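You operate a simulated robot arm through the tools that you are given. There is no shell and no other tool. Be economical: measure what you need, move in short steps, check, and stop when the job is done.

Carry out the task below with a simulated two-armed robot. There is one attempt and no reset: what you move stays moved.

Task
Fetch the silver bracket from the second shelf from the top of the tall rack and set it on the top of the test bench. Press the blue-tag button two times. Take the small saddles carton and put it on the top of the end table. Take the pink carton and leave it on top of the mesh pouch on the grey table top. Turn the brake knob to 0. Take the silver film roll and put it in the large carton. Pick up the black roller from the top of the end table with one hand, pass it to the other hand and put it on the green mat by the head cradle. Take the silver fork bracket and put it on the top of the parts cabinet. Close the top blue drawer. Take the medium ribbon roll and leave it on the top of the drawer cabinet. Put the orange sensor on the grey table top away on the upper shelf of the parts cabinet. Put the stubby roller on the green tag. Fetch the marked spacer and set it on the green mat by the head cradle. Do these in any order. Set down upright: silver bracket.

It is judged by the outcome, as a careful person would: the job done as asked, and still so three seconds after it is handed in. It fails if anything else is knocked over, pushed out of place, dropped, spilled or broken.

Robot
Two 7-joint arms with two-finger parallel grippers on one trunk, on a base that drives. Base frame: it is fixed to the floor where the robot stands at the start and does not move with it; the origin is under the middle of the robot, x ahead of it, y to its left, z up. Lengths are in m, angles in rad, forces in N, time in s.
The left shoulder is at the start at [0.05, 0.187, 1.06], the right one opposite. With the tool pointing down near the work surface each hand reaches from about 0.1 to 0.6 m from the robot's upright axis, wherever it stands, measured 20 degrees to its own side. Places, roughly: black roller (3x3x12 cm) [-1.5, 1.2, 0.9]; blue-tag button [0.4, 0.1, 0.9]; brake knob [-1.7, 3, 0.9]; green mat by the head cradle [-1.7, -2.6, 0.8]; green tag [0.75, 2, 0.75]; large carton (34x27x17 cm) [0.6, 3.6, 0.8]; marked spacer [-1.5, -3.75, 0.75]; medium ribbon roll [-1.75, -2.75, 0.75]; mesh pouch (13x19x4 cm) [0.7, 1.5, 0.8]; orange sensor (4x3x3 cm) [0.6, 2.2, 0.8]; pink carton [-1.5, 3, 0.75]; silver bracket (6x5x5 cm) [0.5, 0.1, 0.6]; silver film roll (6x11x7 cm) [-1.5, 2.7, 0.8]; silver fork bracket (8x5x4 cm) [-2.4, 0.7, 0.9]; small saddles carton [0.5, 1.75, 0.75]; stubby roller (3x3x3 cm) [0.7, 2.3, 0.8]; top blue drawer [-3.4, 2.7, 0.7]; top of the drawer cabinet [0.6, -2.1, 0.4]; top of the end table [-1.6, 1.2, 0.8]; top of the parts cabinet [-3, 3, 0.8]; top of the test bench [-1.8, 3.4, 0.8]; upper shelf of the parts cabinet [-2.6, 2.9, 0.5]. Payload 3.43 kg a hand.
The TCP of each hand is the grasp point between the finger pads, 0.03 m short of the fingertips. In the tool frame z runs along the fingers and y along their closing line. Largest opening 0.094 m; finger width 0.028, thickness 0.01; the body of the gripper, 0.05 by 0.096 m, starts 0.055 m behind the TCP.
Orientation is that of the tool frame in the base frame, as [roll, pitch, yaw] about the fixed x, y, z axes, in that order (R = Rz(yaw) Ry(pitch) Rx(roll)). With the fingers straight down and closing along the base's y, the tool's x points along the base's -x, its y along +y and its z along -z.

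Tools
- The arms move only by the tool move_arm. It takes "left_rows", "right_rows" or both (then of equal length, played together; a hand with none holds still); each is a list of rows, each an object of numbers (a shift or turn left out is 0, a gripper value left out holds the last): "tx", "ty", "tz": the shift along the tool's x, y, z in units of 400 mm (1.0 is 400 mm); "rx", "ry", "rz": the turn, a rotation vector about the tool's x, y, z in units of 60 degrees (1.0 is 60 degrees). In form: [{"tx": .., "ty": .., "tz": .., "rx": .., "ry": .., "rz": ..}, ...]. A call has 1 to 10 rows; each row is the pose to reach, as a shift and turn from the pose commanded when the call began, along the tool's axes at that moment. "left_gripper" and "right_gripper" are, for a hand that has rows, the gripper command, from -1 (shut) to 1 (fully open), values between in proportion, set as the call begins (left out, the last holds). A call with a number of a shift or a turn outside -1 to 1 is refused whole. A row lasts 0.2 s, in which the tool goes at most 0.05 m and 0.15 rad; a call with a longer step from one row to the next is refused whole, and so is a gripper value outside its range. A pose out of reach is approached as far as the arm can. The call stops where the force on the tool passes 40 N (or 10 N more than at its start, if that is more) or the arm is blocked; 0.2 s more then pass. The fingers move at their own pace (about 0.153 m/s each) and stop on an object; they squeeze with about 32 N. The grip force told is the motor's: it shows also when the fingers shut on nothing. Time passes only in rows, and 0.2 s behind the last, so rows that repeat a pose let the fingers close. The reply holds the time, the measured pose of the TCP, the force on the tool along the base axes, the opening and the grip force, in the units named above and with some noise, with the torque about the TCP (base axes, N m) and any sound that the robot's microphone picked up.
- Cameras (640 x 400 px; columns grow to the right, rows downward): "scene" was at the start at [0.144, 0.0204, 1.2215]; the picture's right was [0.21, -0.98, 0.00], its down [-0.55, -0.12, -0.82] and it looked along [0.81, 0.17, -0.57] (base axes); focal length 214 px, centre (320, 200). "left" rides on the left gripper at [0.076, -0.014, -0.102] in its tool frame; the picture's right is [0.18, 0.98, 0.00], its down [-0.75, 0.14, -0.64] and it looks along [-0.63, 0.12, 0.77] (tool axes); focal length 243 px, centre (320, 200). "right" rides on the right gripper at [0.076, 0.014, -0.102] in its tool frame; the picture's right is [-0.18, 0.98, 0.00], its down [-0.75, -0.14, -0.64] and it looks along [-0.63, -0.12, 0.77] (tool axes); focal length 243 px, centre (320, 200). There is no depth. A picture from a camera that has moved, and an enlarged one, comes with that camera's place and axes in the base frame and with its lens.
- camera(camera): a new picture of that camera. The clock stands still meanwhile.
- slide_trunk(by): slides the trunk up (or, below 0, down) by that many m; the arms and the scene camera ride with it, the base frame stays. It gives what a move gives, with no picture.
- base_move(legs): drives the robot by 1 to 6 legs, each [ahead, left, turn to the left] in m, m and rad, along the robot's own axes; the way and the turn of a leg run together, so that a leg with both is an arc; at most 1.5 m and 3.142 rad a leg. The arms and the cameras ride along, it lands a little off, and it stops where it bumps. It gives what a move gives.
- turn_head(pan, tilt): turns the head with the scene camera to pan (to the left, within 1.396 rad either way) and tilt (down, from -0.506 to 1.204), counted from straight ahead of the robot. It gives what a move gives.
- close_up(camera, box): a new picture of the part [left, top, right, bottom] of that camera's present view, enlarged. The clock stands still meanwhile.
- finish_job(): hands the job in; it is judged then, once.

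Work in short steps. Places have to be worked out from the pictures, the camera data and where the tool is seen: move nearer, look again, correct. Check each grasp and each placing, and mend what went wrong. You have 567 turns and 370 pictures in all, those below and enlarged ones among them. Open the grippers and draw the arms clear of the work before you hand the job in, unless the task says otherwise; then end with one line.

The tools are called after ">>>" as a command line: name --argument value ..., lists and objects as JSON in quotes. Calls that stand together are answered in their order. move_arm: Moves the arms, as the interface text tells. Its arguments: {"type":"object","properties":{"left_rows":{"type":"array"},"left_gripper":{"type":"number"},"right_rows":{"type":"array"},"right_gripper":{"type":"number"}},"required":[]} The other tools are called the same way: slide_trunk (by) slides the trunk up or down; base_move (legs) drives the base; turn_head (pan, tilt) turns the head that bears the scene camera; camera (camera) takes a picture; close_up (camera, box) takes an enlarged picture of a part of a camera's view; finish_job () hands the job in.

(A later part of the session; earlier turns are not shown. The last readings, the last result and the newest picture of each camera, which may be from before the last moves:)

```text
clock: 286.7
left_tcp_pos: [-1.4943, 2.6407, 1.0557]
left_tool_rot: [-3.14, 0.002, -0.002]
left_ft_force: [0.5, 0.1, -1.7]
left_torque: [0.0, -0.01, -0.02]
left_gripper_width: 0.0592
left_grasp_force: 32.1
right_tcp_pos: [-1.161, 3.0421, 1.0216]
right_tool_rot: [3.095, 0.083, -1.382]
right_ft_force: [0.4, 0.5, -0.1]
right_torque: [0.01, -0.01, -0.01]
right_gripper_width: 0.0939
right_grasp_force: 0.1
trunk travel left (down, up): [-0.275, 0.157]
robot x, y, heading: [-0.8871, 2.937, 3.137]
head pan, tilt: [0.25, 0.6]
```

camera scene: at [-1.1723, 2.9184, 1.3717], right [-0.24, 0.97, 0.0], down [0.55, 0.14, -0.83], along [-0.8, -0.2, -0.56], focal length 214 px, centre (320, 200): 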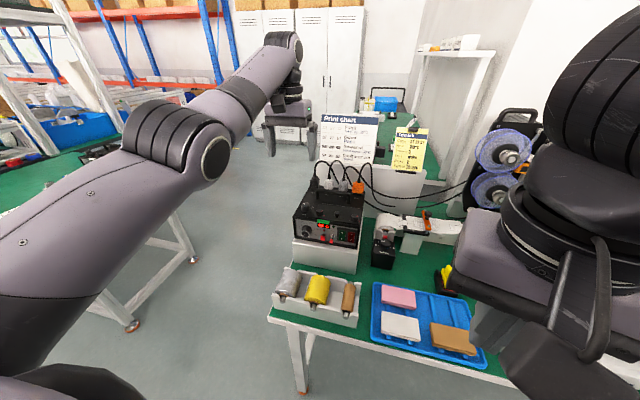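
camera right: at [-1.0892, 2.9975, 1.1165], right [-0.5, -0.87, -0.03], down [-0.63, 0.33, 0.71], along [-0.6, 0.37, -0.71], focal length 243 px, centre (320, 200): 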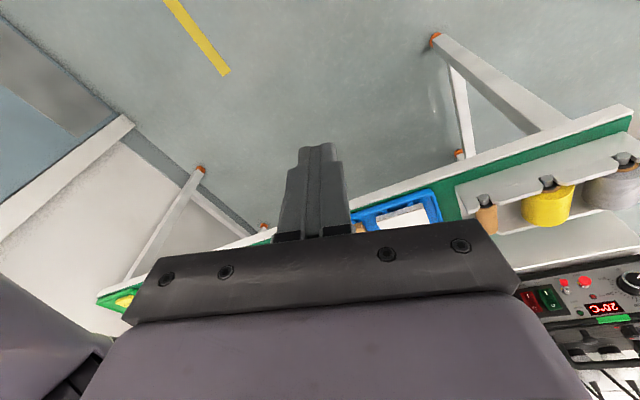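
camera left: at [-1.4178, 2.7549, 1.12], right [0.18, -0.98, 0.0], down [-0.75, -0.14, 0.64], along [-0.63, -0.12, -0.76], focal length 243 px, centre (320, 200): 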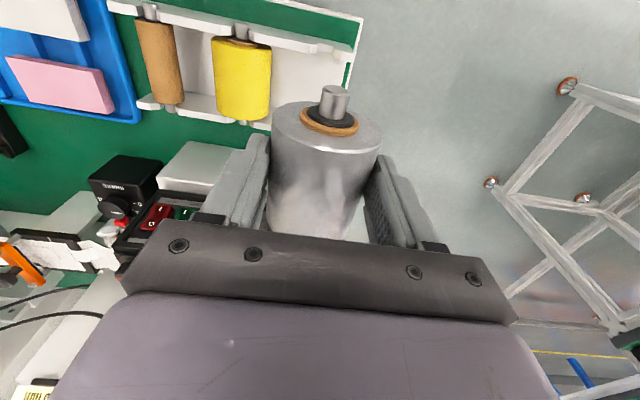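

Base ahead 0.12 m, then move the right hand over the pink carton while squaring it.

>>> base_move --legs '[[0.12, 0, 0]]'

>>> move_arm --right_rows '[{"tx": -0.02, "ty": 0.1, "rz": 0.06, "ry": 0.03, "rx": 0.02}, {"tx": -0.04, "ty": 0.2, "rz": 0.12, "ry": 0.079, "rx": 0.044}, {"tx": -0.06, "ty": 0.3, "rz": 0.18, "ry": 0.079, "rx": 0.044}, {"tx": -0.08, "ty": 0.4, "rz": 0.18, "ry": 0.079, "rx": 0.044}, {"tx": -0.1, "ty": 0.5, "rz": 0.18, "ry": 0.079, "rx": 0.044}, {"tx": -0.125, "ty": 0.6, "rz": 0.18, "ry": 0.079, "rx": 0.044}, {"tx": -0.125, "ty": 0.65, "rz": 0.18, "ry": 0.079, "rx": 0.044, "tz": 0.05}]'

>>> camera --camera "right"

```text
clock: 287.9
left_tcp_pos: [-1.6124, 2.6429, 1.0544]
left_tool_rot: [-3.14, 0.003, -0.003]
left_ft_force: [-0.4, 0.2, -2.8]
left_torque: [0.03, 0.0, -0.03]
left_gripper_width: 0.059
left_grasp_force: 31.5
right_tcp_pos: [-1.2788, 3.0448, 1.0204]
right_tool_rot: [3.096, 0.084, -1.382]
right_ft_force: [-1.1, 0.3, -0.3]
right_torque: [0.03, -0.02, -0.03]
right_gripper_width: 0.094
right_grasp_force: 0.0
trunk travel left (down, up): [-0.275, 0.157]
robot x, y, heading: [-1.0005, 2.9401, 3.13]
head pan, tilt: [0.25, 0.6]
```

```text
clock: 289.5
left_tcp_pos: [-1.6124, 2.6431, 1.0545]
left_tool_rot: [-3.139, 0.004, -0.004]
left_ft_force: [0.0, -0.8, -3.1]
left_torque: [0.02, -0.02, 0.03]
left_gripper_width: 0.0588
left_grasp_force: 31.8
right_tcp_pos: [-1.545, 3.0457, 1.018]
right_tool_rot: [3.134, -0.003, -1.569]
right_ft_force: [-0.8, -0.5, -0.1]
right_torque: [0.03, -0.01, -0.03]
right_gripper_width: 0.0939
right_grasp_force: 0.1
trunk travel left (down, up): [-0.275, 0.157]
robot x, y, heading: [-1.0051, 2.9391, 3.132]
head pan, tilt: [0.25, 0.6]
```

```text
251 pictures are left
camera right: at [-1.5588, 2.9691, 1.1204], right [-0.98, 0.18, 0.01], down [0.14, 0.76, 0.64], along [0.11, 0.63, -0.77], focal length 243 px, centre (320, 200)
```

right: 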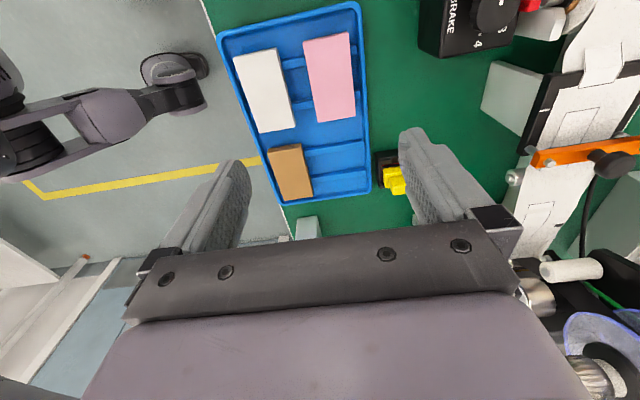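

Zooming on the carton's side gaps.

>>> close_up --camera "right" --box '[256, 20, 400, 110]'

```text
4.44 times, centred on (328, 65) of right
camera zoom: at [-1.5588, 2.9691, 1.1204], right [-0.98, 0.18, 0.01], down [0.14, 0.76, 0.64], along [0.11, 0.63, -0.77], focal length 1078 px, centre (284, 800)
```

zoom: 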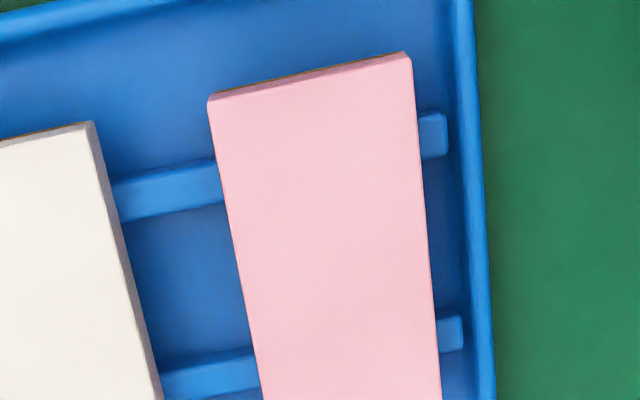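

Pink carton: ~4.9 cm wide, ~1 cm from the tray rim and 2.7 cm from the white one. I'll narrow the gripper to 6.6 cm and descend to z≈0.87 to re-measure.

>>> move_arm --right_rows '[{"ty": 0.025, "tx": 0.014, "tz": 0.1}, {"ty": 0.025, "tx": 0.014, "tz": 0.2}, {"ty": 0.025, "tx": 0.014, "tz": 0.3}, {"ty": 0.025, "tx": 0.014, "tz": 0.37}]' --right_gripper 0.404

>>> camera --camera "right"

```text
clock: 290.5
left_tcp_pos: [-1.6133, 2.6435, 1.0554]
left_tool_rot: [-3.138, 0.004, -0.004]
left_ft_force: [0.8, -0.1, -2.5]
left_torque: [0.03, -0.03, 0.01]
left_gripper_width: 0.0589
left_grasp_force: 31.8
right_tcp_pos: [-1.5537, 3.0388, 0.8694]
right_tool_rot: [3.134, -0.002, -1.57]
right_ft_force: [-0.4, 0.5, 0.4]
right_torque: [-0.01, 0.03, -0.03]
right_gripper_width: 0.0659
right_grasp_force: 0.0
trunk travel left (down, up): [-0.275, 0.157]
robot x, y, heading: [-1.0047, 2.9436, 3.136]
head pan, tilt: [0.25, 0.6]
```

```text
249 pictures are left
camera right: at [-1.5685, 2.963, 0.9725], right [-0.98, 0.18, 0.01], down [0.14, 0.76, 0.64], along [0.11, 0.63, -0.77], focal length 243 px, centre (320, 200)
```

right: 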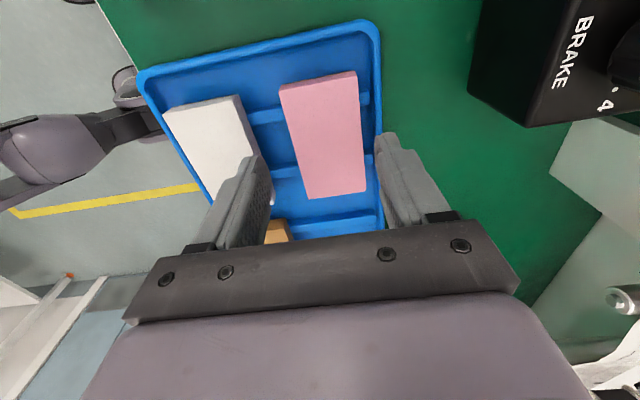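

Re-measured centre (-1.560, 3.040). Shifting 5 mm and lowering in small steps.

>>> move_arm --right_rows '[{"ty": 0.0125, "tz": 0.03}, {"ty": 0.0125, "tz": 0.06}, {"ty": 0.0125, "tz": 0.09}]'

>>> close_up --camera "right" --box '[240, 70, 416, 180]'

```text
clock: 291.3
left_tcp_pos: [-1.6119, 2.6429, 1.0561]
left_tool_rot: [-3.139, 0.004, -0.003]
left_ft_force: [-0.3, 0.3, -2.4]
left_torque: [0.01, -0.02, -0.03]
left_gripper_width: 0.0588
left_grasp_force: 32.3
right_tcp_pos: [-1.5606, 3.0384, 0.835]
right_tool_rot: [3.134, -0.004, -1.57]
right_ft_force: [-0.6, -0.2, -0.5]
right_torque: [-0.01, -0.02, -0.02]
right_gripper_width: 0.0661
right_grasp_force: 0.0
trunk travel left (down, up): [-0.275, 0.157]
robot x, y, heading: [-1.0032, 2.9397, 3.137]
head pan, tilt: [0.25, 0.6]
```

```text
3.64 times, centred on (328, 125) of right
camera zoom: at [-1.574, 2.9625, 0.9376], right [-0.98, 0.18, 0.01], down [0.14, 0.76, 0.64], along [0.11, 0.63, -0.77], focal length 882 px, centre (291, 473)
```

zoom: 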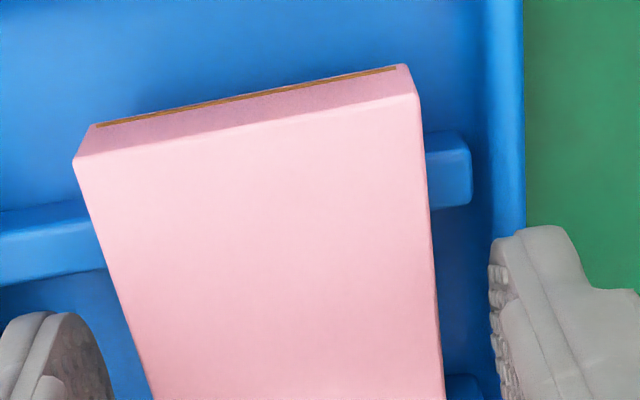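

No contact yet; down 5 mm more.

>>> move_arm --right_rows '[{"tz": 0.007}, {"tz": 0.014}]'

>>> close_up --camera "right" --box '[240, 90, 416, 200]'

```text
clock: 291.9
left_tcp_pos: [-1.6116, 2.6425, 1.056]
left_tool_rot: [-3.14, 0.003, -0.004]
left_ft_force: [-0.1, 0.5, -1.3]
left_torque: [0.0, -0.03, 0.01]
left_gripper_width: 0.0592
left_grasp_force: 32.3
right_tcp_pos: [-1.5599, 3.038, 0.8281]
right_tool_rot: [3.134, -0.005, -1.568]
right_ft_force: [-0.3, 0.3, 0.2]
right_torque: [-0.02, 0.02, -0.04]
right_gripper_width: 0.0661
right_grasp_force: 0.0
trunk travel left (down, up): [-0.275, 0.157]
robot x, y, heading: [-1.0052, 2.9415, 3.132]
head pan, tilt: [0.25, 0.6]
```

```text
3.64 times, centred on (328, 145) of right
camera zoom: at [-1.5739, 2.9629, 0.9312], right [-0.98, 0.18, 0.01], down [0.14, 0.76, 0.64], along [0.11, 0.63, -0.77], focal length 882 px, centre (291, 400)
```

zoom: 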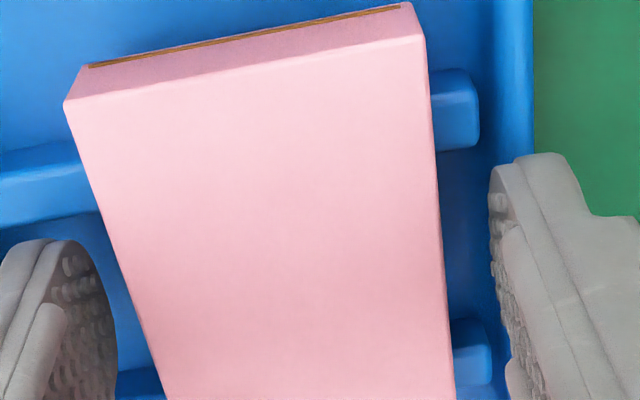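

>>> move_arm --right_rows '[{"tz": 0.007}, {"tz": 0.014}]'

```text
clock: 292.5
left_tcp_pos: [-1.6105, 2.6435, 1.0573]
left_tool_rot: [-3.139, 0.005, -0.002]
left_ft_force: [0.8, -0.4, -1.9]
left_torque: [0.01, -0.04, 0.0]
left_gripper_width: 0.0588
left_grasp_force: 32.5
right_tcp_pos: [-1.5606, 3.0389, 0.8266]
right_tool_rot: [3.13, -0.005, -1.569]
right_ft_force: [0.7, 4.1, 21.9]
right_torque: [-0.14, -0.89, 0.19]
right_gripper_width: 0.0663
right_grasp_force: 0.1
trunk travel left (down, up): [-0.275, 0.157]
robot x, y, heading: [-1.0018, 2.9383, 3.129]
head pan, tilt: [0.25, 0.6]
```

Contact with the rim at tip z≈0.797. Up 2 mm and close.

>>> move_arm --right_rows '[{"tz": -0.008}, {"tz": -0.008}]'

>>> move_arm --right_rows '[{"tz": 0}, {"tz": 0}, {"tz": 0}]' --right_gripper -1

>>> camera --camera "right"

```text
clock: 293.1
left_tcp_pos: [-1.6111, 2.6438, 1.0558]
left_tool_rot: [-3.139, 0.004, -0.004]
left_ft_force: [0.0, -1.1, -2.0]
left_torque: [-0.02, -0.01, 0.02]
left_gripper_width: 0.0588
left_grasp_force: 32.3
right_tcp_pos: [-1.559, 3.0389, 0.8262]
right_tool_rot: [3.133, -0.003, -1.569]
right_ft_force: [-1.0, 4.3, 17.8]
right_torque: [-0.07, -0.69, 0.09]
right_gripper_width: 0.0654
right_grasp_force: 0.1
trunk travel left (down, up): [-0.275, 0.157]
robot x, y, heading: [-1.0043, 2.9341, 3.132]
head pan, tilt: [0.25, 0.6]
```

```text
clock: 293.9
left_tcp_pos: [-1.6109, 2.6428, 1.0554]
left_tool_rot: [-3.14, 0.004, -0.003]
left_ft_force: [0.1, -1.1, -1.5]
left_torque: [-0.01, 0.01, -0.01]
left_gripper_width: 0.0589
left_grasp_force: 31.5
right_tcp_pos: [-1.5583, 3.0379, 0.8258]
right_tool_rot: [3.135, -0.006, -1.568]
right_ft_force: [10.8, 1.1, 17.1]
right_torque: [-0.15, -0.81, 0.13]
right_gripper_width: 0.0483
right_grasp_force: 32.2
trunk travel left (down, up): [-0.275, 0.157]
robot x, y, heading: [-1.0034, 2.941, 3.13]
head pan, tilt: [0.25, 0.6]
```

```text
246 pictures are left
camera right: at [-1.572, 2.9618, 0.9297], right [-0.98, 0.18, 0.01], down [0.14, 0.76, 0.64], along [0.11, 0.63, -0.77], focal length 243 px, centre (320, 200)
```

right: 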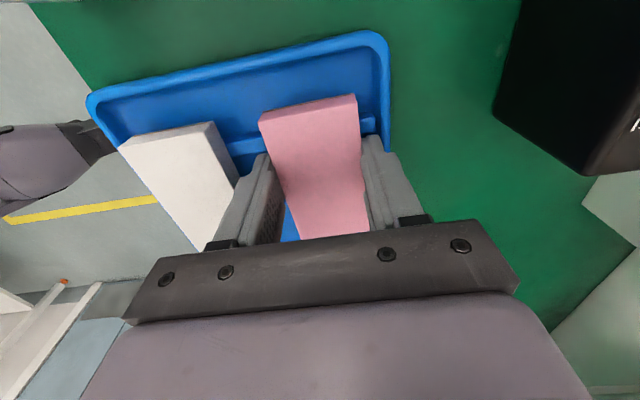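

Gripped (4.8 cm). Lifting gently.

>>> move_arm --right_rows '[{"tz": -0.03}, {"tz": -0.06}, {"tz": -0.12}, {"tz": -0.2}]'

>>> camera --camera "right"

```text
clock: 294.9
left_tcp_pos: [-1.6115, 2.6429, 1.0559]
left_tool_rot: [-3.139, 0.001, -0.003]
left_ft_force: [0.4, -0.5, -2.0]
left_torque: [-0.01, -0.02, 0.02]
left_gripper_width: 0.0588
left_grasp_force: 31.6
right_tcp_pos: [-1.5573, 3.0418, 0.9055]
right_tool_rot: [3.135, -0.003, -1.569]
right_ft_force: [0.5, 0.2, -1.3]
right_torque: [-0.01, 0.0, 0.02]
right_gripper_width: 0.0484
right_grasp_force: 31.5
trunk travel left (down, up): [-0.275, 0.157]
robot x, y, heading: [-1.0071, 2.9373, 3.133]
head pan, tilt: [0.25, 0.6]
```

```text
245 pictures are left
camera right: at [-1.5717, 2.9652, 1.0082], right [-0.98, 0.18, 0.01], down [0.14, 0.76, 0.64], along [0.11, 0.63, -0.77], focal length 243 px, centre (320, 200)
```

right: 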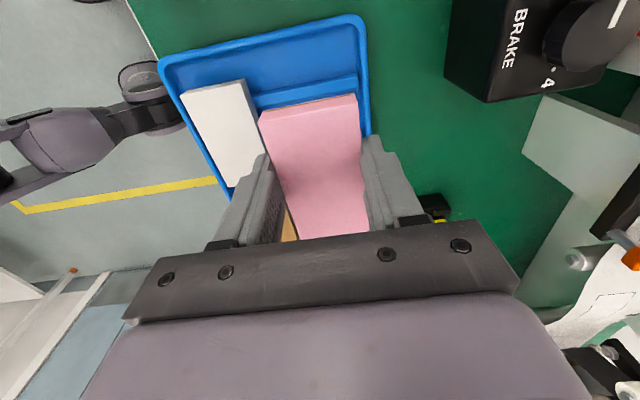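

Both items held. I'll raise the right hand, back away from the bench, and turn around to face the carton bench.

>>> move_arm --right_rows '[{"tz": -0.1}, {"tz": -0.2}, {"tz": -0.28}]'

>>> base_move --legs '[[-0.42, 0, 0], [0, 0, -1.57], [0, 0, -1.57]]'

>>> turn_head --pan 0.3 --tilt 0.4

>>> camera --camera "scene"

```text
clock: 295.7
left_tcp_pos: [-1.6113, 2.6424, 1.0559]
left_tool_rot: [-3.141, 0.004, -0.003]
left_ft_force: [-0.5, 0.0, -1.9]
left_torque: [-0.02, -0.04, -0.01]
left_gripper_width: 0.0591
left_grasp_force: 31.6
right_tcp_pos: [-1.5578, 3.0391, 1.0166]
right_tool_rot: [3.134, -0.004, -1.569]
right_ft_force: [0.2, -0.1, 0.3]
right_torque: [0.05, -0.02, 0.0]
right_gripper_width: 0.0483
right_grasp_force: 32.1
trunk travel left (down, up): [-0.275, 0.157]
robot x, y, heading: [-1.004, 2.9384, 3.135]
head pan, tilt: [0.25, 0.6]
```

```text
clock: 305.8
left_tcp_pos: [0.008, 3.2561, 1.0549]
left_tool_rot: [-3.141, 0.005, -3.101]
left_ft_force: [-0.5, -0.7, -1.9]
left_torque: [0.0, 0.01, 0.02]
left_gripper_width: 0.0588
left_grasp_force: 31.6
right_tcp_pos: [-0.0273, 2.8581, 1.0157]
right_tool_rot: [3.135, -0.003, 1.619]
right_ft_force: [-0.5, -0.8, -0.2]
right_torque: [0.01, -0.03, 0.0]
right_gripper_width: 0.0485
right_grasp_force: 32.2
trunk travel left (down, up): [-0.275, 0.157]
robot x, y, heading: [-0.5865, 2.9345, 0.037]
head pan, tilt: [0.25, 0.6]
```

```text
clock: 306.6
left_tcp_pos: [0.008, 3.2571, 1.0555]
left_tool_rot: [-3.139, 0.004, -3.102]
left_ft_force: [-0.4, 0.6, -1.9]
left_torque: [0.02, 0.04, 0.0]
left_gripper_width: 0.0587
left_grasp_force: 32.6
right_tcp_pos: [-0.027, 2.8586, 1.0164]
right_tool_rot: [3.134, -0.004, 1.618]
right_ft_force: [-1.1, -0.5, -0.2]
right_torque: [0.0, 0.0, 0.02]
right_gripper_width: 0.0487
right_grasp_force: 32.1
trunk travel left (down, up): [-0.275, 0.157]
robot x, y, heading: [-0.5843, 2.9342, 0.042]
head pan, tilt: [0.3, 0.4]
```

```text
244 pictures are left
camera scene: at [-0.44, 2.9697, 1.2399], right [0.33, -0.94, 0.0], down [-0.37, -0.13, -0.92], along [0.87, 0.3, -0.39], focal length 214 px, centre (320, 200)
```

scene: 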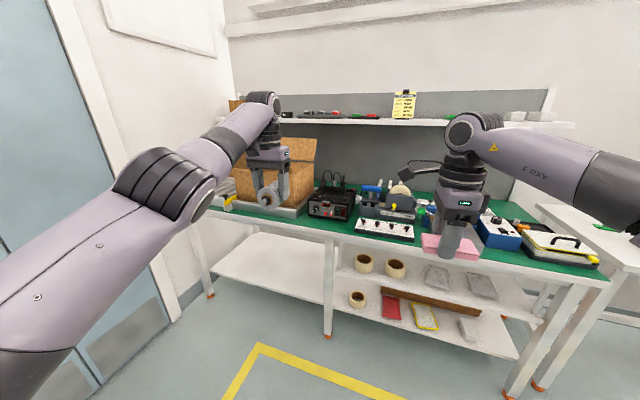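

The carton is behind the left hand. I'll raise the trunk, strafe left and approach to look into it.

>>> slide_trunk --by 0.15

>>> base_move --legs '[[0, 0.33, -0.04], [0.25, 0, 0]]'

>>> turn_head --pan 0.5 --tilt 0.6

>>> camera --camera "scene"

>>> camera --camera "left"

```text
clock: 308.3
left_tcp_pos: [0.008, 3.2566, 1.2049]
left_tool_rot: [-3.14, 0.003, -3.101]
left_ft_force: [-0.1, 0.1, -2.9]
left_torque: [-0.03, 0.03, 0.03]
left_gripper_width: 0.0587
left_grasp_force: 31.8
right_tcp_pos: [-0.0264, 2.8591, 1.1663]
right_tool_rot: [3.133, -0.003, 1.618]
right_ft_force: [-0.4, -0.3, -0.6]
right_torque: [0.02, 0.0, -0.02]
right_gripper_width: 0.0484
right_grasp_force: 31.8
trunk travel left (down, up): [-0.425, 0.007]
robot x, y, heading: [-0.5894, 2.9343, 0.037]
head pan, tilt: [0.3, 0.4]
```

```text
clock: 313.3
left_tcp_pos: [0.2647, 3.569, 1.2055]
left_tool_rot: [-3.14, 0.004, -3.139]
left_ft_force: [-0.7, -1.4, -1.6]
left_torque: [0.0, 0.04, -0.01]
left_gripper_width: 0.0591
left_grasp_force: 32.5
right_tcp_pos: [0.212, 3.1723, 1.1667]
right_tool_rot: [3.134, -0.003, 1.578]
right_ft_force: [0.3, 0.2, -0.8]
right_torque: [-0.03, 0.0, -0.01]
right_gripper_width: 0.0487
right_grasp_force: 32.1
trunk travel left (down, up): [-0.425, 0.007]
robot x, y, heading: [-0.3445, 3.2694, -0.005]
head pan, tilt: [0.3, 0.4]
```

```text
clock: 314.0
left_tcp_pos: [0.2632, 3.5686, 1.2053]
left_tool_rot: [-3.14, 0.005, -3.14]
left_ft_force: [-0.6, 0.4, -1.9]
left_torque: [0.04, 0.01, 0.02]
left_gripper_width: 0.0586
left_grasp_force: 32.3
right_tcp_pos: [0.2131, 3.1717, 1.1662]
right_tool_rot: [3.135, -0.005, 1.579]
right_ft_force: [-0.1, -0.2, -0.3]
right_torque: [0.03, -0.02, 0.01]
right_gripper_width: 0.0486
right_grasp_force: 32.0
trunk travel left (down, up): [-0.425, 0.007]
robot x, y, heading: [-0.3446, 3.2697, -0.008]
head pan, tilt: [0.499, 0.6]
```

```text
243 pictures are left
camera scene: at [-0.2072, 3.3148, 1.3718], right [0.48, -0.88, 0.0], down [-0.5, -0.27, -0.83], along [0.73, 0.39, -0.56], focal length 214 px, centre (320, 200)
```

scene: 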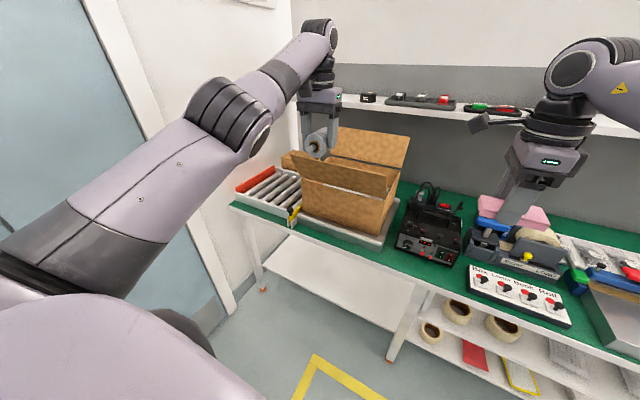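

```text
242 pictures are left
camera left: at [0.1879, 3.5549, 1.3074], right [-0.19, 0.98, 0.0], down [0.75, 0.14, 0.64], along [0.63, 0.12, -0.76], focal length 243 px, centre (320, 200)
```

left: 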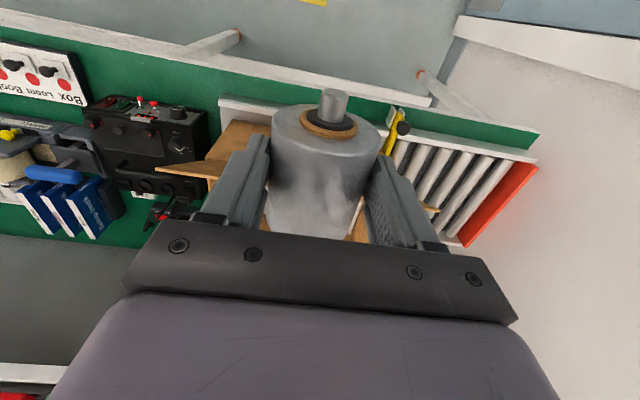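

The carton's front face is near x≈0.40, y 3.40–3.71, rim z≈1.0 with flaps up to ~1.12. I'll drive ahead 0.27 m so the roll is over its middle, and check.

>>> base_move --legs '[[0.26, 0, 0.006]]'

>>> camera --camera "left"

>>> camera --camera "scene"

```text
clock: 315.9
left_tcp_pos: [0.5242, 3.5708, 1.205]
left_tool_rot: [-3.14, 0.003, -3.137]
left_ft_force: [-0.1, -0.4, -2.2]
left_torque: [0.03, 0.03, -0.01]
left_gripper_width: 0.0588
left_grasp_force: 32.0
right_tcp_pos: [0.4732, 3.1737, 1.1665]
right_tool_rot: [3.135, -0.003, 1.58]
right_ft_force: [0.3, 0.3, -0.6]
right_torque: [-0.02, 0.02, -0.01]
right_gripper_width: 0.0487
right_grasp_force: 31.8
trunk travel left (down, up): [-0.425, 0.007]
robot x, y, heading: [-0.08, 3.2737, 0.002]
head pan, tilt: [0.499, 0.6]
```

```text
241 pictures are left
camera left: at [0.4485, 3.5564, 1.3072], right [-0.19, 0.98, 0.0], down [0.75, 0.15, 0.64], along [0.63, 0.12, -0.76], focal length 243 px, centre (320, 200)
```

left: 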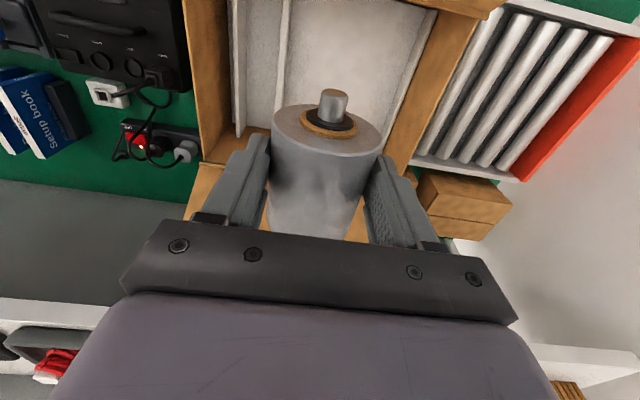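

```text
240 pictures are left
camera scene: at [0.0542, 3.315, 1.3716], right [0.48, -0.88, 0.0], down [-0.5, -0.27, -0.82], along [0.72, 0.4, -0.57], focal length 214 px, centre (320, 200)
```

scene: 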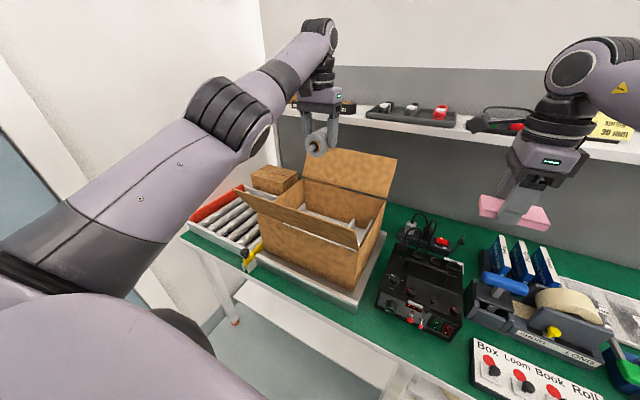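

Zooming into the carton to see its inside.

>>> close_up --camera "scene" --box '[230, 140, 406, 250]'

```text
3.64 times, centred on (318, 195) of scene
camera zoom: at [0.0542, 3.315, 1.3716], right [0.48, -0.88, 0.0], down [-0.5, -0.27, -0.82], along [0.72, 0.4, -0.57], focal length 780 px, centre (327, 218)
```

zoom: 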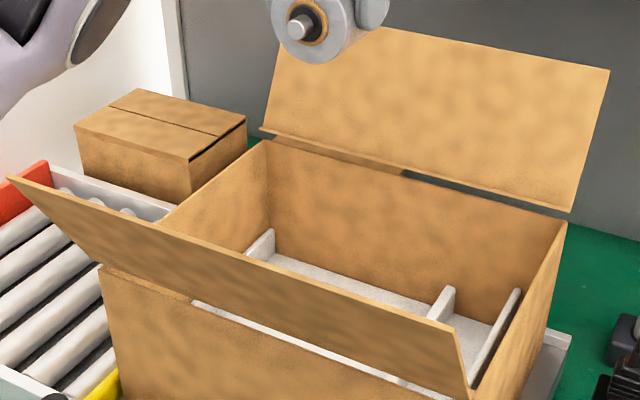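

The carton has a low divider insert with its middle bay at y≈3.48–3.66—good. I'll nudge the base ahead 5 cm and lower the roll in with the arm.

>>> base_move --legs '[[0.05, 0, 0]]'

>>> move_arm --left_rows '[{"tx": 0.03, "tz": 0.08}, {"tx": 0.03, "tz": 0.18}, {"tx": 0.03, "tz": 0.28}, {"tx": 0.03, "tz": 0.38}]'

>>> camera --camera "left"

>>> close_up --camera "scene" --box '[190, 120, 382, 240]'

```text
clock: 316.8
left_tcp_pos: [0.5745, 3.5703, 1.2041]
left_tool_rot: [-3.14, 0.002, -3.137]
left_ft_force: [0.0, -0.4, -1.9]
left_torque: [0.02, 0.0, 0.0]
left_gripper_width: 0.059
left_grasp_force: 32.2
right_tcp_pos: [0.5242, 3.1729, 1.1663]
right_tool_rot: [3.136, -0.003, 1.581]
right_ft_force: [0.7, -0.3, -0.7]
right_torque: [0.04, 0.03, -0.01]
right_gripper_width: 0.0488
right_grasp_force: 31.9
trunk travel left (down, up): [-0.425, 0.007]
robot x, y, heading: [-0.0319, 3.2741, -0.001]
head pan, tilt: [0.499, 0.6]
```

```text
clock: 317.8
left_tcp_pos: [0.5613, 3.5732, 1.0523]
left_tool_rot: [-3.14, 0.004, -3.136]
left_ft_force: [-0.1, 0.5, -1.4]
left_torque: [-0.01, 0.01, -0.02]
left_gripper_width: 0.0588
left_grasp_force: 31.9
right_tcp_pos: [0.5238, 3.1736, 1.1647]
right_tool_rot: [3.135, -0.004, 1.581]
right_ft_force: [-1.0, 1.1, -0.3]
right_torque: [-0.01, 0.0, 0.05]
right_gripper_width: 0.0487
right_grasp_force: 31.8
trunk travel left (down, up): [-0.425, 0.007]
robot x, y, heading: [-0.0344, 3.2696, -0.001]
head pan, tilt: [0.499, 0.6]
```

```text
238 pictures are left
camera left: at [0.4862, 3.5585, 1.1542], right [-0.19, 0.98, 0.0], down [0.75, 0.15, 0.64], along [0.63, 0.12, -0.76], focal length 243 px, centre (320, 200)
```

left: 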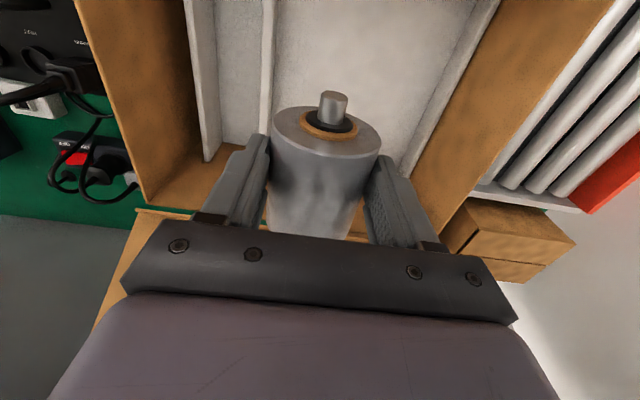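

```text
3.33 times, centred on (286, 180) of scene
camera zoom: at [0.1037, 3.3151, 1.3717], right [0.48, -0.88, 0.0], down [-0.5, -0.27, -0.82], along [0.72, 0.4, -0.57], focal length 715 px, centre (433, 267)
```

zoom: 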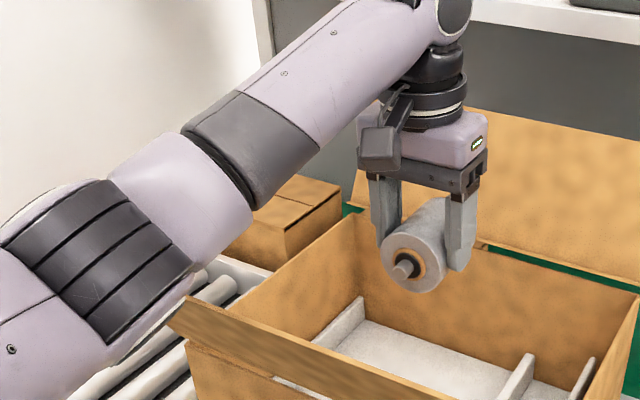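

Bay centre looks like y≈3.60, so I'll shift 2.5 cm left and go down to z≈0.93.

>>> move_arm --left_rows '[{"ty": 0.0625, "tz": 0.03}, {"ty": 0.0625, "tz": 0.12}, {"ty": 0.0625, "tz": 0.22}, {"ty": 0.0625, "tz": 0.3}]'

>>> camera --camera "left"

```text
clock: 318.8
left_tcp_pos: [0.5608, 3.5944, 0.9312]
left_tool_rot: [-3.141, 0.003, -3.138]
left_ft_force: [-0.5, -0.3, -2.6]
left_torque: [0.02, 0.05, -0.01]
left_gripper_width: 0.0588
left_grasp_force: 31.9
right_tcp_pos: [0.5241, 3.1732, 1.1649]
right_tool_rot: [3.138, -0.001, 1.581]
right_ft_force: [0.2, 0.3, 0.1]
right_torque: [0.03, 0.03, 0.01]
right_gripper_width: 0.0486
right_grasp_force: 32.1
trunk travel left (down, up): [-0.425, 0.007]
robot x, y, heading: [-0.035, 3.2696, -0.003]
head pan, tilt: [0.499, 0.6]
```

```text
236 pictures are left
camera left: at [0.4867, 3.5808, 1.0327], right [-0.19, 0.98, 0.0], down [0.75, 0.14, 0.64], along [0.63, 0.12, -0.77], focal length 243 px, centre (320, 200)
```

left: 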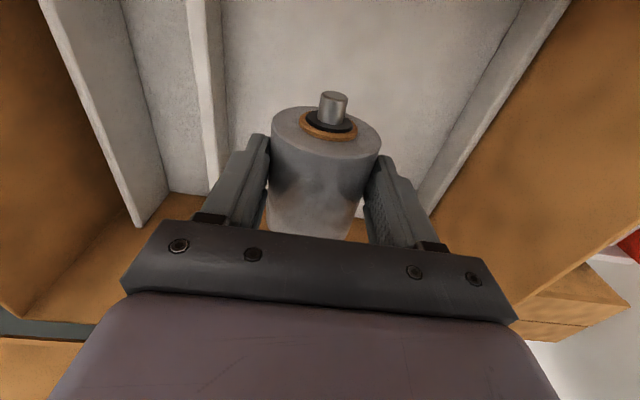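

Centered in the wide bay. Lowering until contact.

>>> move_arm --left_rows '[{"tz": 0.03}, {"tz": 0.06}]'

>>> move_arm --left_rows '[{"tz": 0.015}, {"tz": 0.03}]'

```text
clock: 319.4
left_tcp_pos: [0.5621, 3.5948, 0.9075]
left_tool_rot: [-3.139, 0.005, -3.136]
left_ft_force: [0.7, 0.6, -2.1]
left_torque: [0.04, 0.05, -0.01]
left_gripper_width: 0.0587
left_grasp_force: 32.0
right_tcp_pos: [0.5228, 3.1734, 1.1658]
right_tool_rot: [3.135, -0.004, 1.581]
right_ft_force: [0.0, -0.2, -1.1]
right_torque: [0.02, -0.02, -0.02]
right_gripper_width: 0.0485
right_grasp_force: 32.0
trunk travel left (down, up): [-0.425, 0.007]
robot x, y, heading: [-0.032, 3.2717, 0.002]
head pan, tilt: [0.499, 0.6]
```

```text
clock: 320.0
left_tcp_pos: [0.5614, 3.5948, 0.8966]
left_tool_rot: [-3.14, 0.002, -3.136]
left_ft_force: [0.1, 0.9, -2.1]
left_torque: [-0.02, 0.01, -0.02]
left_gripper_width: 0.0588
left_grasp_force: 32.2
right_tcp_pos: [0.5219, 3.1737, 1.166]
right_tool_rot: [3.133, -0.004, 1.581]
right_ft_force: [0.1, -0.3, 0.4]
right_torque: [-0.01, 0.0, -0.01]
right_gripper_width: 0.0484
right_grasp_force: 31.8
trunk travel left (down, up): [-0.425, 0.007]
robot x, y, heading: [-0.0297, 3.2716, 0.003]
head pan, tilt: [0.499, 0.6]
```

>>> move_arm --left_rows '[{"tz": 0.015}, {"tz": 0.03}]'

>>> move_arm --left_rows '[{"tz": 0.015}, {"tz": 0.03}]'

>>> camera --camera "left"

```text
clock: 320.6
left_tcp_pos: [0.5623, 3.594, 0.8856]
left_tool_rot: [-3.14, 0.002, -3.136]
left_ft_force: [0.6, -0.6, -2.4]
left_torque: [0.0, -0.02, 0.0]
left_gripper_width: 0.0587
left_grasp_force: 32.1
right_tcp_pos: [0.5222, 3.1733, 1.1671]
right_tool_rot: [3.135, -0.003, 1.58]
right_ft_force: [-0.3, 0.1, -0.2]
right_torque: [0.0, -0.01, -0.05]
right_gripper_width: 0.0486
right_grasp_force: 32.4
trunk travel left (down, up): [-0.425, 0.007]
robot x, y, heading: [-0.0354, 3.2724, -0.009]
head pan, tilt: [0.499, 0.6]
```

```text
clock: 321.2
left_tcp_pos: [0.5612, 3.595, 0.8727]
left_tool_rot: [-3.139, 0.006, -3.135]
left_ft_force: [-0.5, -0.5, -2.0]
left_torque: [0.0, 0.04, 0.0]
left_gripper_width: 0.0589
left_grasp_force: 31.0
right_tcp_pos: [0.5222, 3.1734, 1.1666]
right_tool_rot: [3.135, -0.003, 1.58]
right_ft_force: [-0.3, 0.5, 0.0]
right_torque: [0.0, 0.01, -0.01]
right_gripper_width: 0.0485
right_grasp_force: 32.1
trunk travel left (down, up): [-0.425, 0.007]
robot x, y, heading: [-0.0338, 3.2721, 0.002]
head pan, tilt: [0.499, 0.6]
```

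```text
235 pictures are left
camera left: at [0.4869, 3.5807, 0.9745], right [-0.19, 0.98, 0.0], down [0.75, 0.15, 0.65], along [0.63, 0.12, -0.76], focal length 243 px, centre (320, 200)
```

left: 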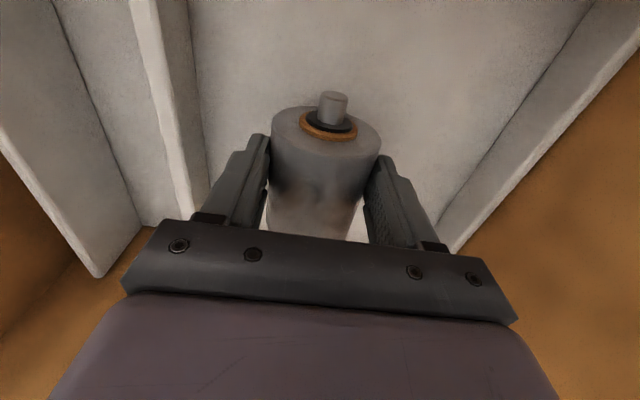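

>>> move_arm --left_rows '[{"tz": 0.015}, {"tz": 0.03}]'

>>> move_arm --left_rows '[{"tz": 0.015}, {"tz": 0.03}]'

```text
clock: 321.8
left_tcp_pos: [0.5606, 3.595, 0.8617]
left_tool_rot: [-3.139, 0.003, -3.133]
left_ft_force: [-0.2, 1.0, -1.6]
left_torque: [0.0, 0.03, 0.03]
left_gripper_width: 0.0591
left_grasp_force: 31.5
right_tcp_pos: [0.5223, 3.1734, 1.166]
right_tool_rot: [3.134, -0.004, 1.582]
right_ft_force: [-0.1, -0.9, -1.0]
right_torque: [-0.03, -0.01, -0.02]
right_gripper_width: 0.0486
right_grasp_force: 32.6
trunk travel left (down, up): [-0.425, 0.007]
robot x, y, heading: [-0.0336, 3.2704, -0.001]
head pan, tilt: [0.499, 0.6]
```

```text
clock: 322.4
left_tcp_pos: [0.5613, 3.5931, 0.8553]
left_tool_rot: [-3.139, 0.012, -3.137]
left_ft_force: [-3.7, -0.1, 19.5]
left_torque: [0.04, 0.11, 0.06]
left_gripper_width: 0.059
left_grasp_force: 32.2
right_tcp_pos: [0.5207, 3.1731, 1.1677]
right_tool_rot: [3.134, -0.006, 1.582]
right_ft_force: [-0.4, -0.8, -0.2]
right_torque: [-0.01, -0.02, -0.01]
right_gripper_width: 0.0486
right_grasp_force: 31.7
trunk travel left (down, up): [-0.425, 0.007]
robot x, y, heading: [-0.0304, 3.2707, 0.002]
head pan, tilt: [0.499, 0.6]
```

Contact (20 N). Opening modestly and lifting out.

>>> move_arm --left_rows '[{"tz": -0.005}, {"tz": -0.005}, {"tz": -0.005}]' --left_gripper 0.75

>>> move_arm --left_rows '[{"tz": -0.08}, {"tz": -0.18}, {"tz": -0.28}, {"tz": -0.4}, {"tz": -0.52}, {"tz": -0.64}, {"tz": -0.76}, {"tz": -0.88}]'

>>> camera --camera "left"

```text
clock: 323.2
left_tcp_pos: [0.5625, 3.5938, 0.8509]
left_tool_rot: [-3.138, 0.004, -3.136]
left_ft_force: [0.0, -0.2, 0.7]
left_torque: [-0.01, -0.03, 0.0]
left_gripper_width: 0.0825
left_grasp_force: 0.0
right_tcp_pos: [0.5223, 3.1735, 1.1656]
right_tool_rot: [3.135, -0.005, 1.582]
right_ft_force: [-0.1, 0.3, 0.7]
right_torque: [0.01, 0.01, -0.01]
right_gripper_width: 0.0487
right_grasp_force: 31.9
trunk travel left (down, up): [-0.425, 0.007]
robot x, y, heading: [-0.0333, 3.2666, -0.003]
head pan, tilt: [0.499, 0.6]
```

```text
clock: 325.0
left_tcp_pos: [0.5587, 3.596, 1.2063]
left_tool_rot: [-3.14, 0.003, -3.137]
left_ft_force: [0.0, -0.1, 0.4]
left_torque: [0.02, 0.02, -0.04]
left_gripper_width: 0.0827
left_grasp_force: 0.1
right_tcp_pos: [0.5229, 3.1709, 1.1664]
right_tool_rot: [3.134, -0.005, 1.582]
right_ft_force: [-0.4, -0.3, -0.3]
right_torque: [-0.02, -0.02, -0.02]
right_gripper_width: 0.0484
right_grasp_force: 32.0
trunk travel left (down, up): [-0.425, 0.007]
robot x, y, heading: [-0.0342, 3.2733, -0.002]
head pan, tilt: [0.499, 0.6]
```

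```text
234 pictures are left
camera left: at [0.4836, 3.5817, 1.308], right [-0.19, 0.98, 0.0], down [0.75, 0.15, 0.64], along [0.63, 0.12, -0.76], focal length 243 px, centre (320, 200)
```

left: 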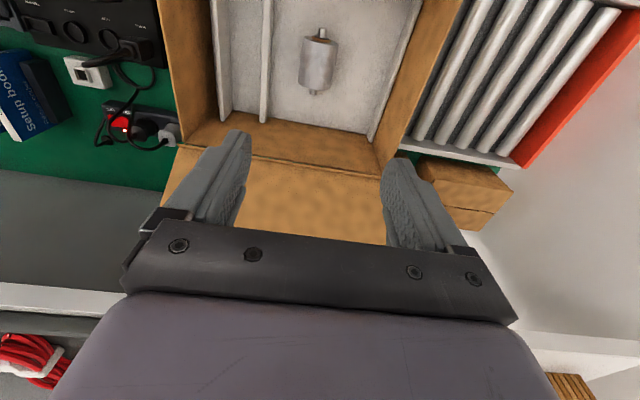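

The film roll lies in the carton. Now to the grey table for the pink carton: back out and strafe right 1.7 m.

>>> base_move --legs '[[-0.4, 0, 0.002], [0, -1.4, 0], [0, -0.3, 0]]'

>>> turn_head --pan 0.0 --tilt 0.6

>>> camera --camera "scene"

```text
clock: 342.3
left_tcp_pos: [0.1677, 1.9071, 1.2051]
left_tool_rot: [3.141, 0.002, -3.123]
left_ft_force: [-0.3, -0.8, 0.3]
left_torque: [0.02, -0.01, 0.03]
left_gripper_width: 0.0823
left_grasp_force: 0.1
right_tcp_pos: [0.1372, 1.4855, 1.1665]
right_tool_rot: [3.134, -0.004, 1.598]
right_ft_force: [0.5, 0.2, 0.4]
right_torque: [0.03, -0.01, -0.02]
right_gripper_width: 0.0484
right_grasp_force: 31.8
trunk travel left (down, up): [-0.425, 0.007]
robot x, y, heading: [-0.4209, 1.5752, 0.019]
head pan, tilt: [0.499, 0.6]
```

```text
clock: 343.3
left_tcp_pos: [0.168, 1.9081, 1.2057]
left_tool_rot: [-3.138, 0.005, -3.119]
left_ft_force: [-0.2, 1.0, 0.6]
left_torque: [-0.02, -0.02, 0.03]
left_gripper_width: 0.0823
left_grasp_force: 0.2
right_tcp_pos: [0.1364, 1.4842, 1.1668]
right_tool_rot: [3.135, -0.005, 1.596]
right_ft_force: [0.3, -0.1, -0.4]
right_torque: [-0.03, 0.01, 0.0]
right_gripper_width: 0.0486
right_grasp_force: 32.0
trunk travel left (down, up): [-0.425, 0.007]
robot x, y, heading: [-0.419, 1.5732, 0.01]
head pan, tilt: [0.0, 0.6]
```

```text
233 pictures are left
camera scene: at [-0.2731, 1.5772, 1.3717], right [0.02, -1.0, 0.0], down [-0.56, -0.01, -0.83], along [0.82, 0.01, -0.56], focal length 214 px, centre (320, 200)
```

scene: 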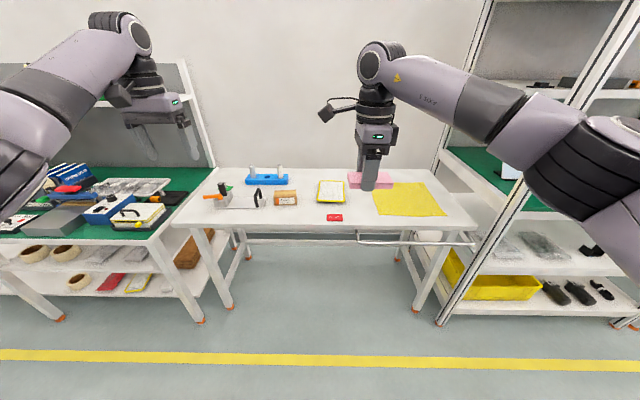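

The pouch is at about (0.65, 1.53). Driving ahead 0.45 m and looking down.

>>> base_move --legs '[[0.45, 0.03, -0.01]]'

>>> camera --camera "scene"

>>> camera --camera "right"

```text
clock: 346.0
left_tcp_pos: [0.6135, 1.9425, 1.2049]
left_tool_rot: [-3.14, 0.004, -3.124]
left_ft_force: [0.3, -0.4, 0.0]
left_torque: [-0.01, 0.0, 0.03]
left_gripper_width: 0.0824
left_grasp_force: 0.0
right_tcp_pos: [0.5836, 1.5182, 1.1658]
right_tool_rot: [3.134, -0.005, 1.594]
right_ft_force: [0.0, -0.6, -1.0]
right_torque: [-0.01, 0.05, -0.01]
right_gripper_width: 0.0487
right_grasp_force: 32.1
trunk travel left (down, up): [-0.425, 0.007]
robot x, y, heading: [0.0257, 1.6072, 0.011]
head pan, tilt: [0.0, 0.6]
```

```text
232 pictures are left
camera scene: at [0.1727, 1.6128, 1.3717], right [0.01, -1.0, 0.0], down [-0.57, -0.01, -0.82], along [0.82, 0.01, -0.57], focal length 214 px, centre (320, 200)
```

scene: 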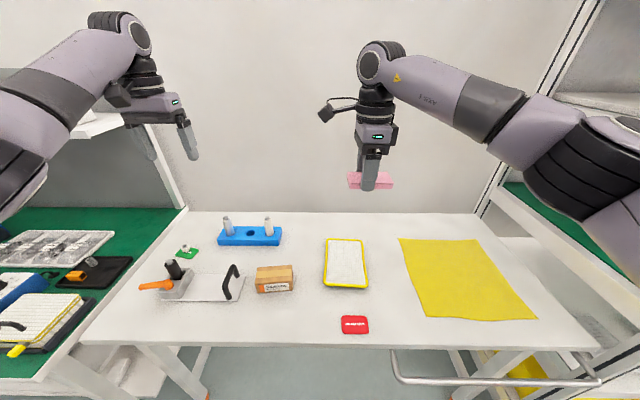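

```text
231 pictures are left
camera right: at [0.5938, 1.5947, 1.2699], right [0.99, -0.16, 0.01], down [-0.13, -0.76, 0.64], along [-0.1, -0.63, -0.77], focal length 243 px, centre (320, 200)
```

right: 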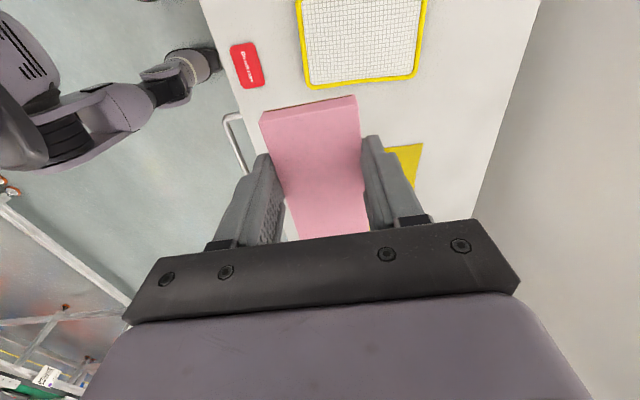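

The pouch spans x 0.55–0.74, y 1.465–1.60, centre (0.642, 1.535). I'll lower the trunk 0.2 m and align the carton over it.

>>> slide_trunk --by -0.2

>>> move_arm --right_rows '[{"tx": 0.02, "ty": 0.07}, {"tx": 0.042, "ty": 0.145}, {"tx": 0.042, "ty": 0.145, "tz": 0.05}, {"tx": 0.042, "ty": 0.145, "tz": 0.12}]'

>>> camera --camera "right"

>>> camera --camera "scene"

```text
clock: 348.1
left_tcp_pos: [0.6134, 1.9425, 1.0047]
left_tool_rot: [-3.14, 0.003, -3.124]
left_ft_force: [0.2, 0.0, 0.4]
left_torque: [0.01, 0.05, 0.05]
left_gripper_width: 0.0822
left_grasp_force: 0.1
right_tcp_pos: [0.5831, 1.5185, 0.9666]
right_tool_rot: [3.136, -0.005, 1.593]
right_ft_force: [0.4, -0.2, 0.5]
right_torque: [0.02, 0.02, 0.01]
right_gripper_width: 0.0484
right_grasp_force: 31.8
trunk travel left (down, up): [-0.225, 0.207]
robot x, y, heading: [0.0278, 1.6103, 0.009]
head pan, tilt: [0.0, 0.6]
```

```text
clock: 349.1
left_tcp_pos: [0.6138, 1.9423, 1.0059]
left_tool_rot: [-3.14, 0.003, -3.124]
left_ft_force: [-0.7, -0.2, 0.1]
left_torque: [-0.01, 0.01, -0.01]
left_gripper_width: 0.0821
left_grasp_force: 0.1
right_tcp_pos: [0.6317, 1.5336, 0.9273]
right_tool_rot: [3.134, -0.005, 1.596]
right_ft_force: [-0.2, 0.1, 0.3]
right_torque: [0.01, -0.03, 0.03]
right_gripper_width: 0.0487
right_grasp_force: 32.0
right hand out of reach, approached as far as the arm can: row 2, 3, 4
trunk travel left (down, up): [-0.225, 0.207]
robot x, y, heading: [0.0263, 1.6092, 0.016]
head pan, tilt: [0.0, 0.6]
```

```text
230 pictures are left
camera right: at [0.6416, 1.6087, 1.031], right [0.99, -0.16, 0.01], down [-0.13, -0.76, 0.64], along [-0.1, -0.63, -0.77], focal length 243 px, centre (320, 200)
```

right: 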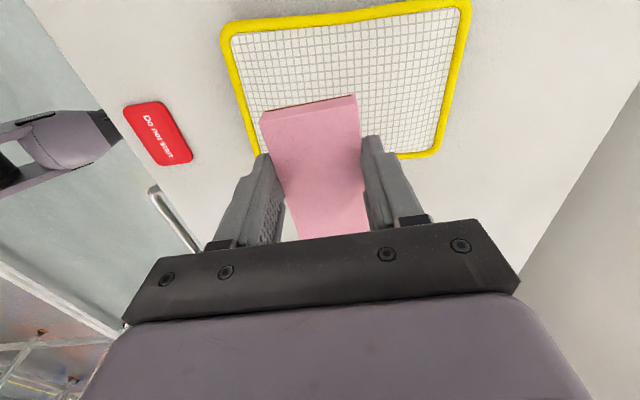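

```text
229 pictures are left
camera scene: at [0.1719, 1.6128, 1.1718], right [0.01, -1.0, 0.0], down [-0.56, -0.01, -0.83], along [0.83, 0.01, -0.56], focal length 214 px, centre (320, 200)
```

scene: 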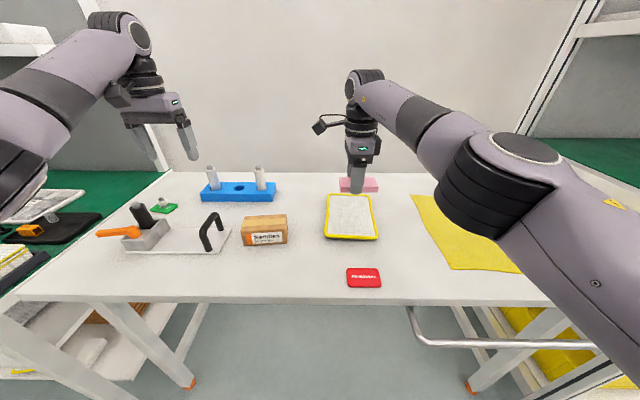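

The carton is over the pouch. Shifting 1 cm in y and lowering.

>>> move_arm --right_rows '[{"tx": 0.025, "tz": 0.06}, {"tx": 0.025, "tz": 0.12}, {"tx": 0.025, "tz": 0.16}]'

>>> camera --camera "right"

```text
clock: 349.9
left_tcp_pos: [0.6136, 1.9424, 1.0054]
left_tool_rot: [-3.141, 0.004, -3.124]
left_ft_force: [-1.1, 0.1, 1.0]
left_torque: [0.02, 0.0, -0.02]
left_gripper_width: 0.0825
left_grasp_force: 0.0
right_tcp_pos: [0.6302, 1.545, 0.8636]
right_tool_rot: [3.134, -0.003, 1.592]
right_ft_force: [0.1, 0.0, -0.4]
right_torque: [-0.02, 0.03, -0.01]
right_gripper_width: 0.0486
right_grasp_force: 32.7
trunk travel left (down, up): [-0.225, 0.207]
robot x, y, heading: [0.03, 1.6112, 0.01]
head pan, tilt: [0.0, 0.6]
```

```text
228 pictures are left
camera right: at [0.6418, 1.6196, 0.9672], right [0.99, -0.16, 0.01], down [-0.13, -0.76, 0.64], along [-0.1, -0.63, -0.77], focal length 243 px, centre (320, 200)
```

right: 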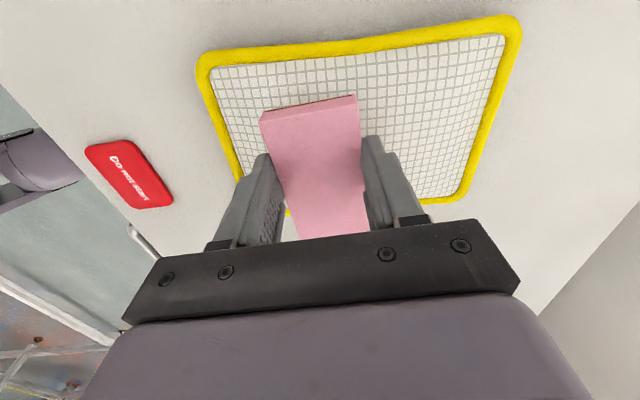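

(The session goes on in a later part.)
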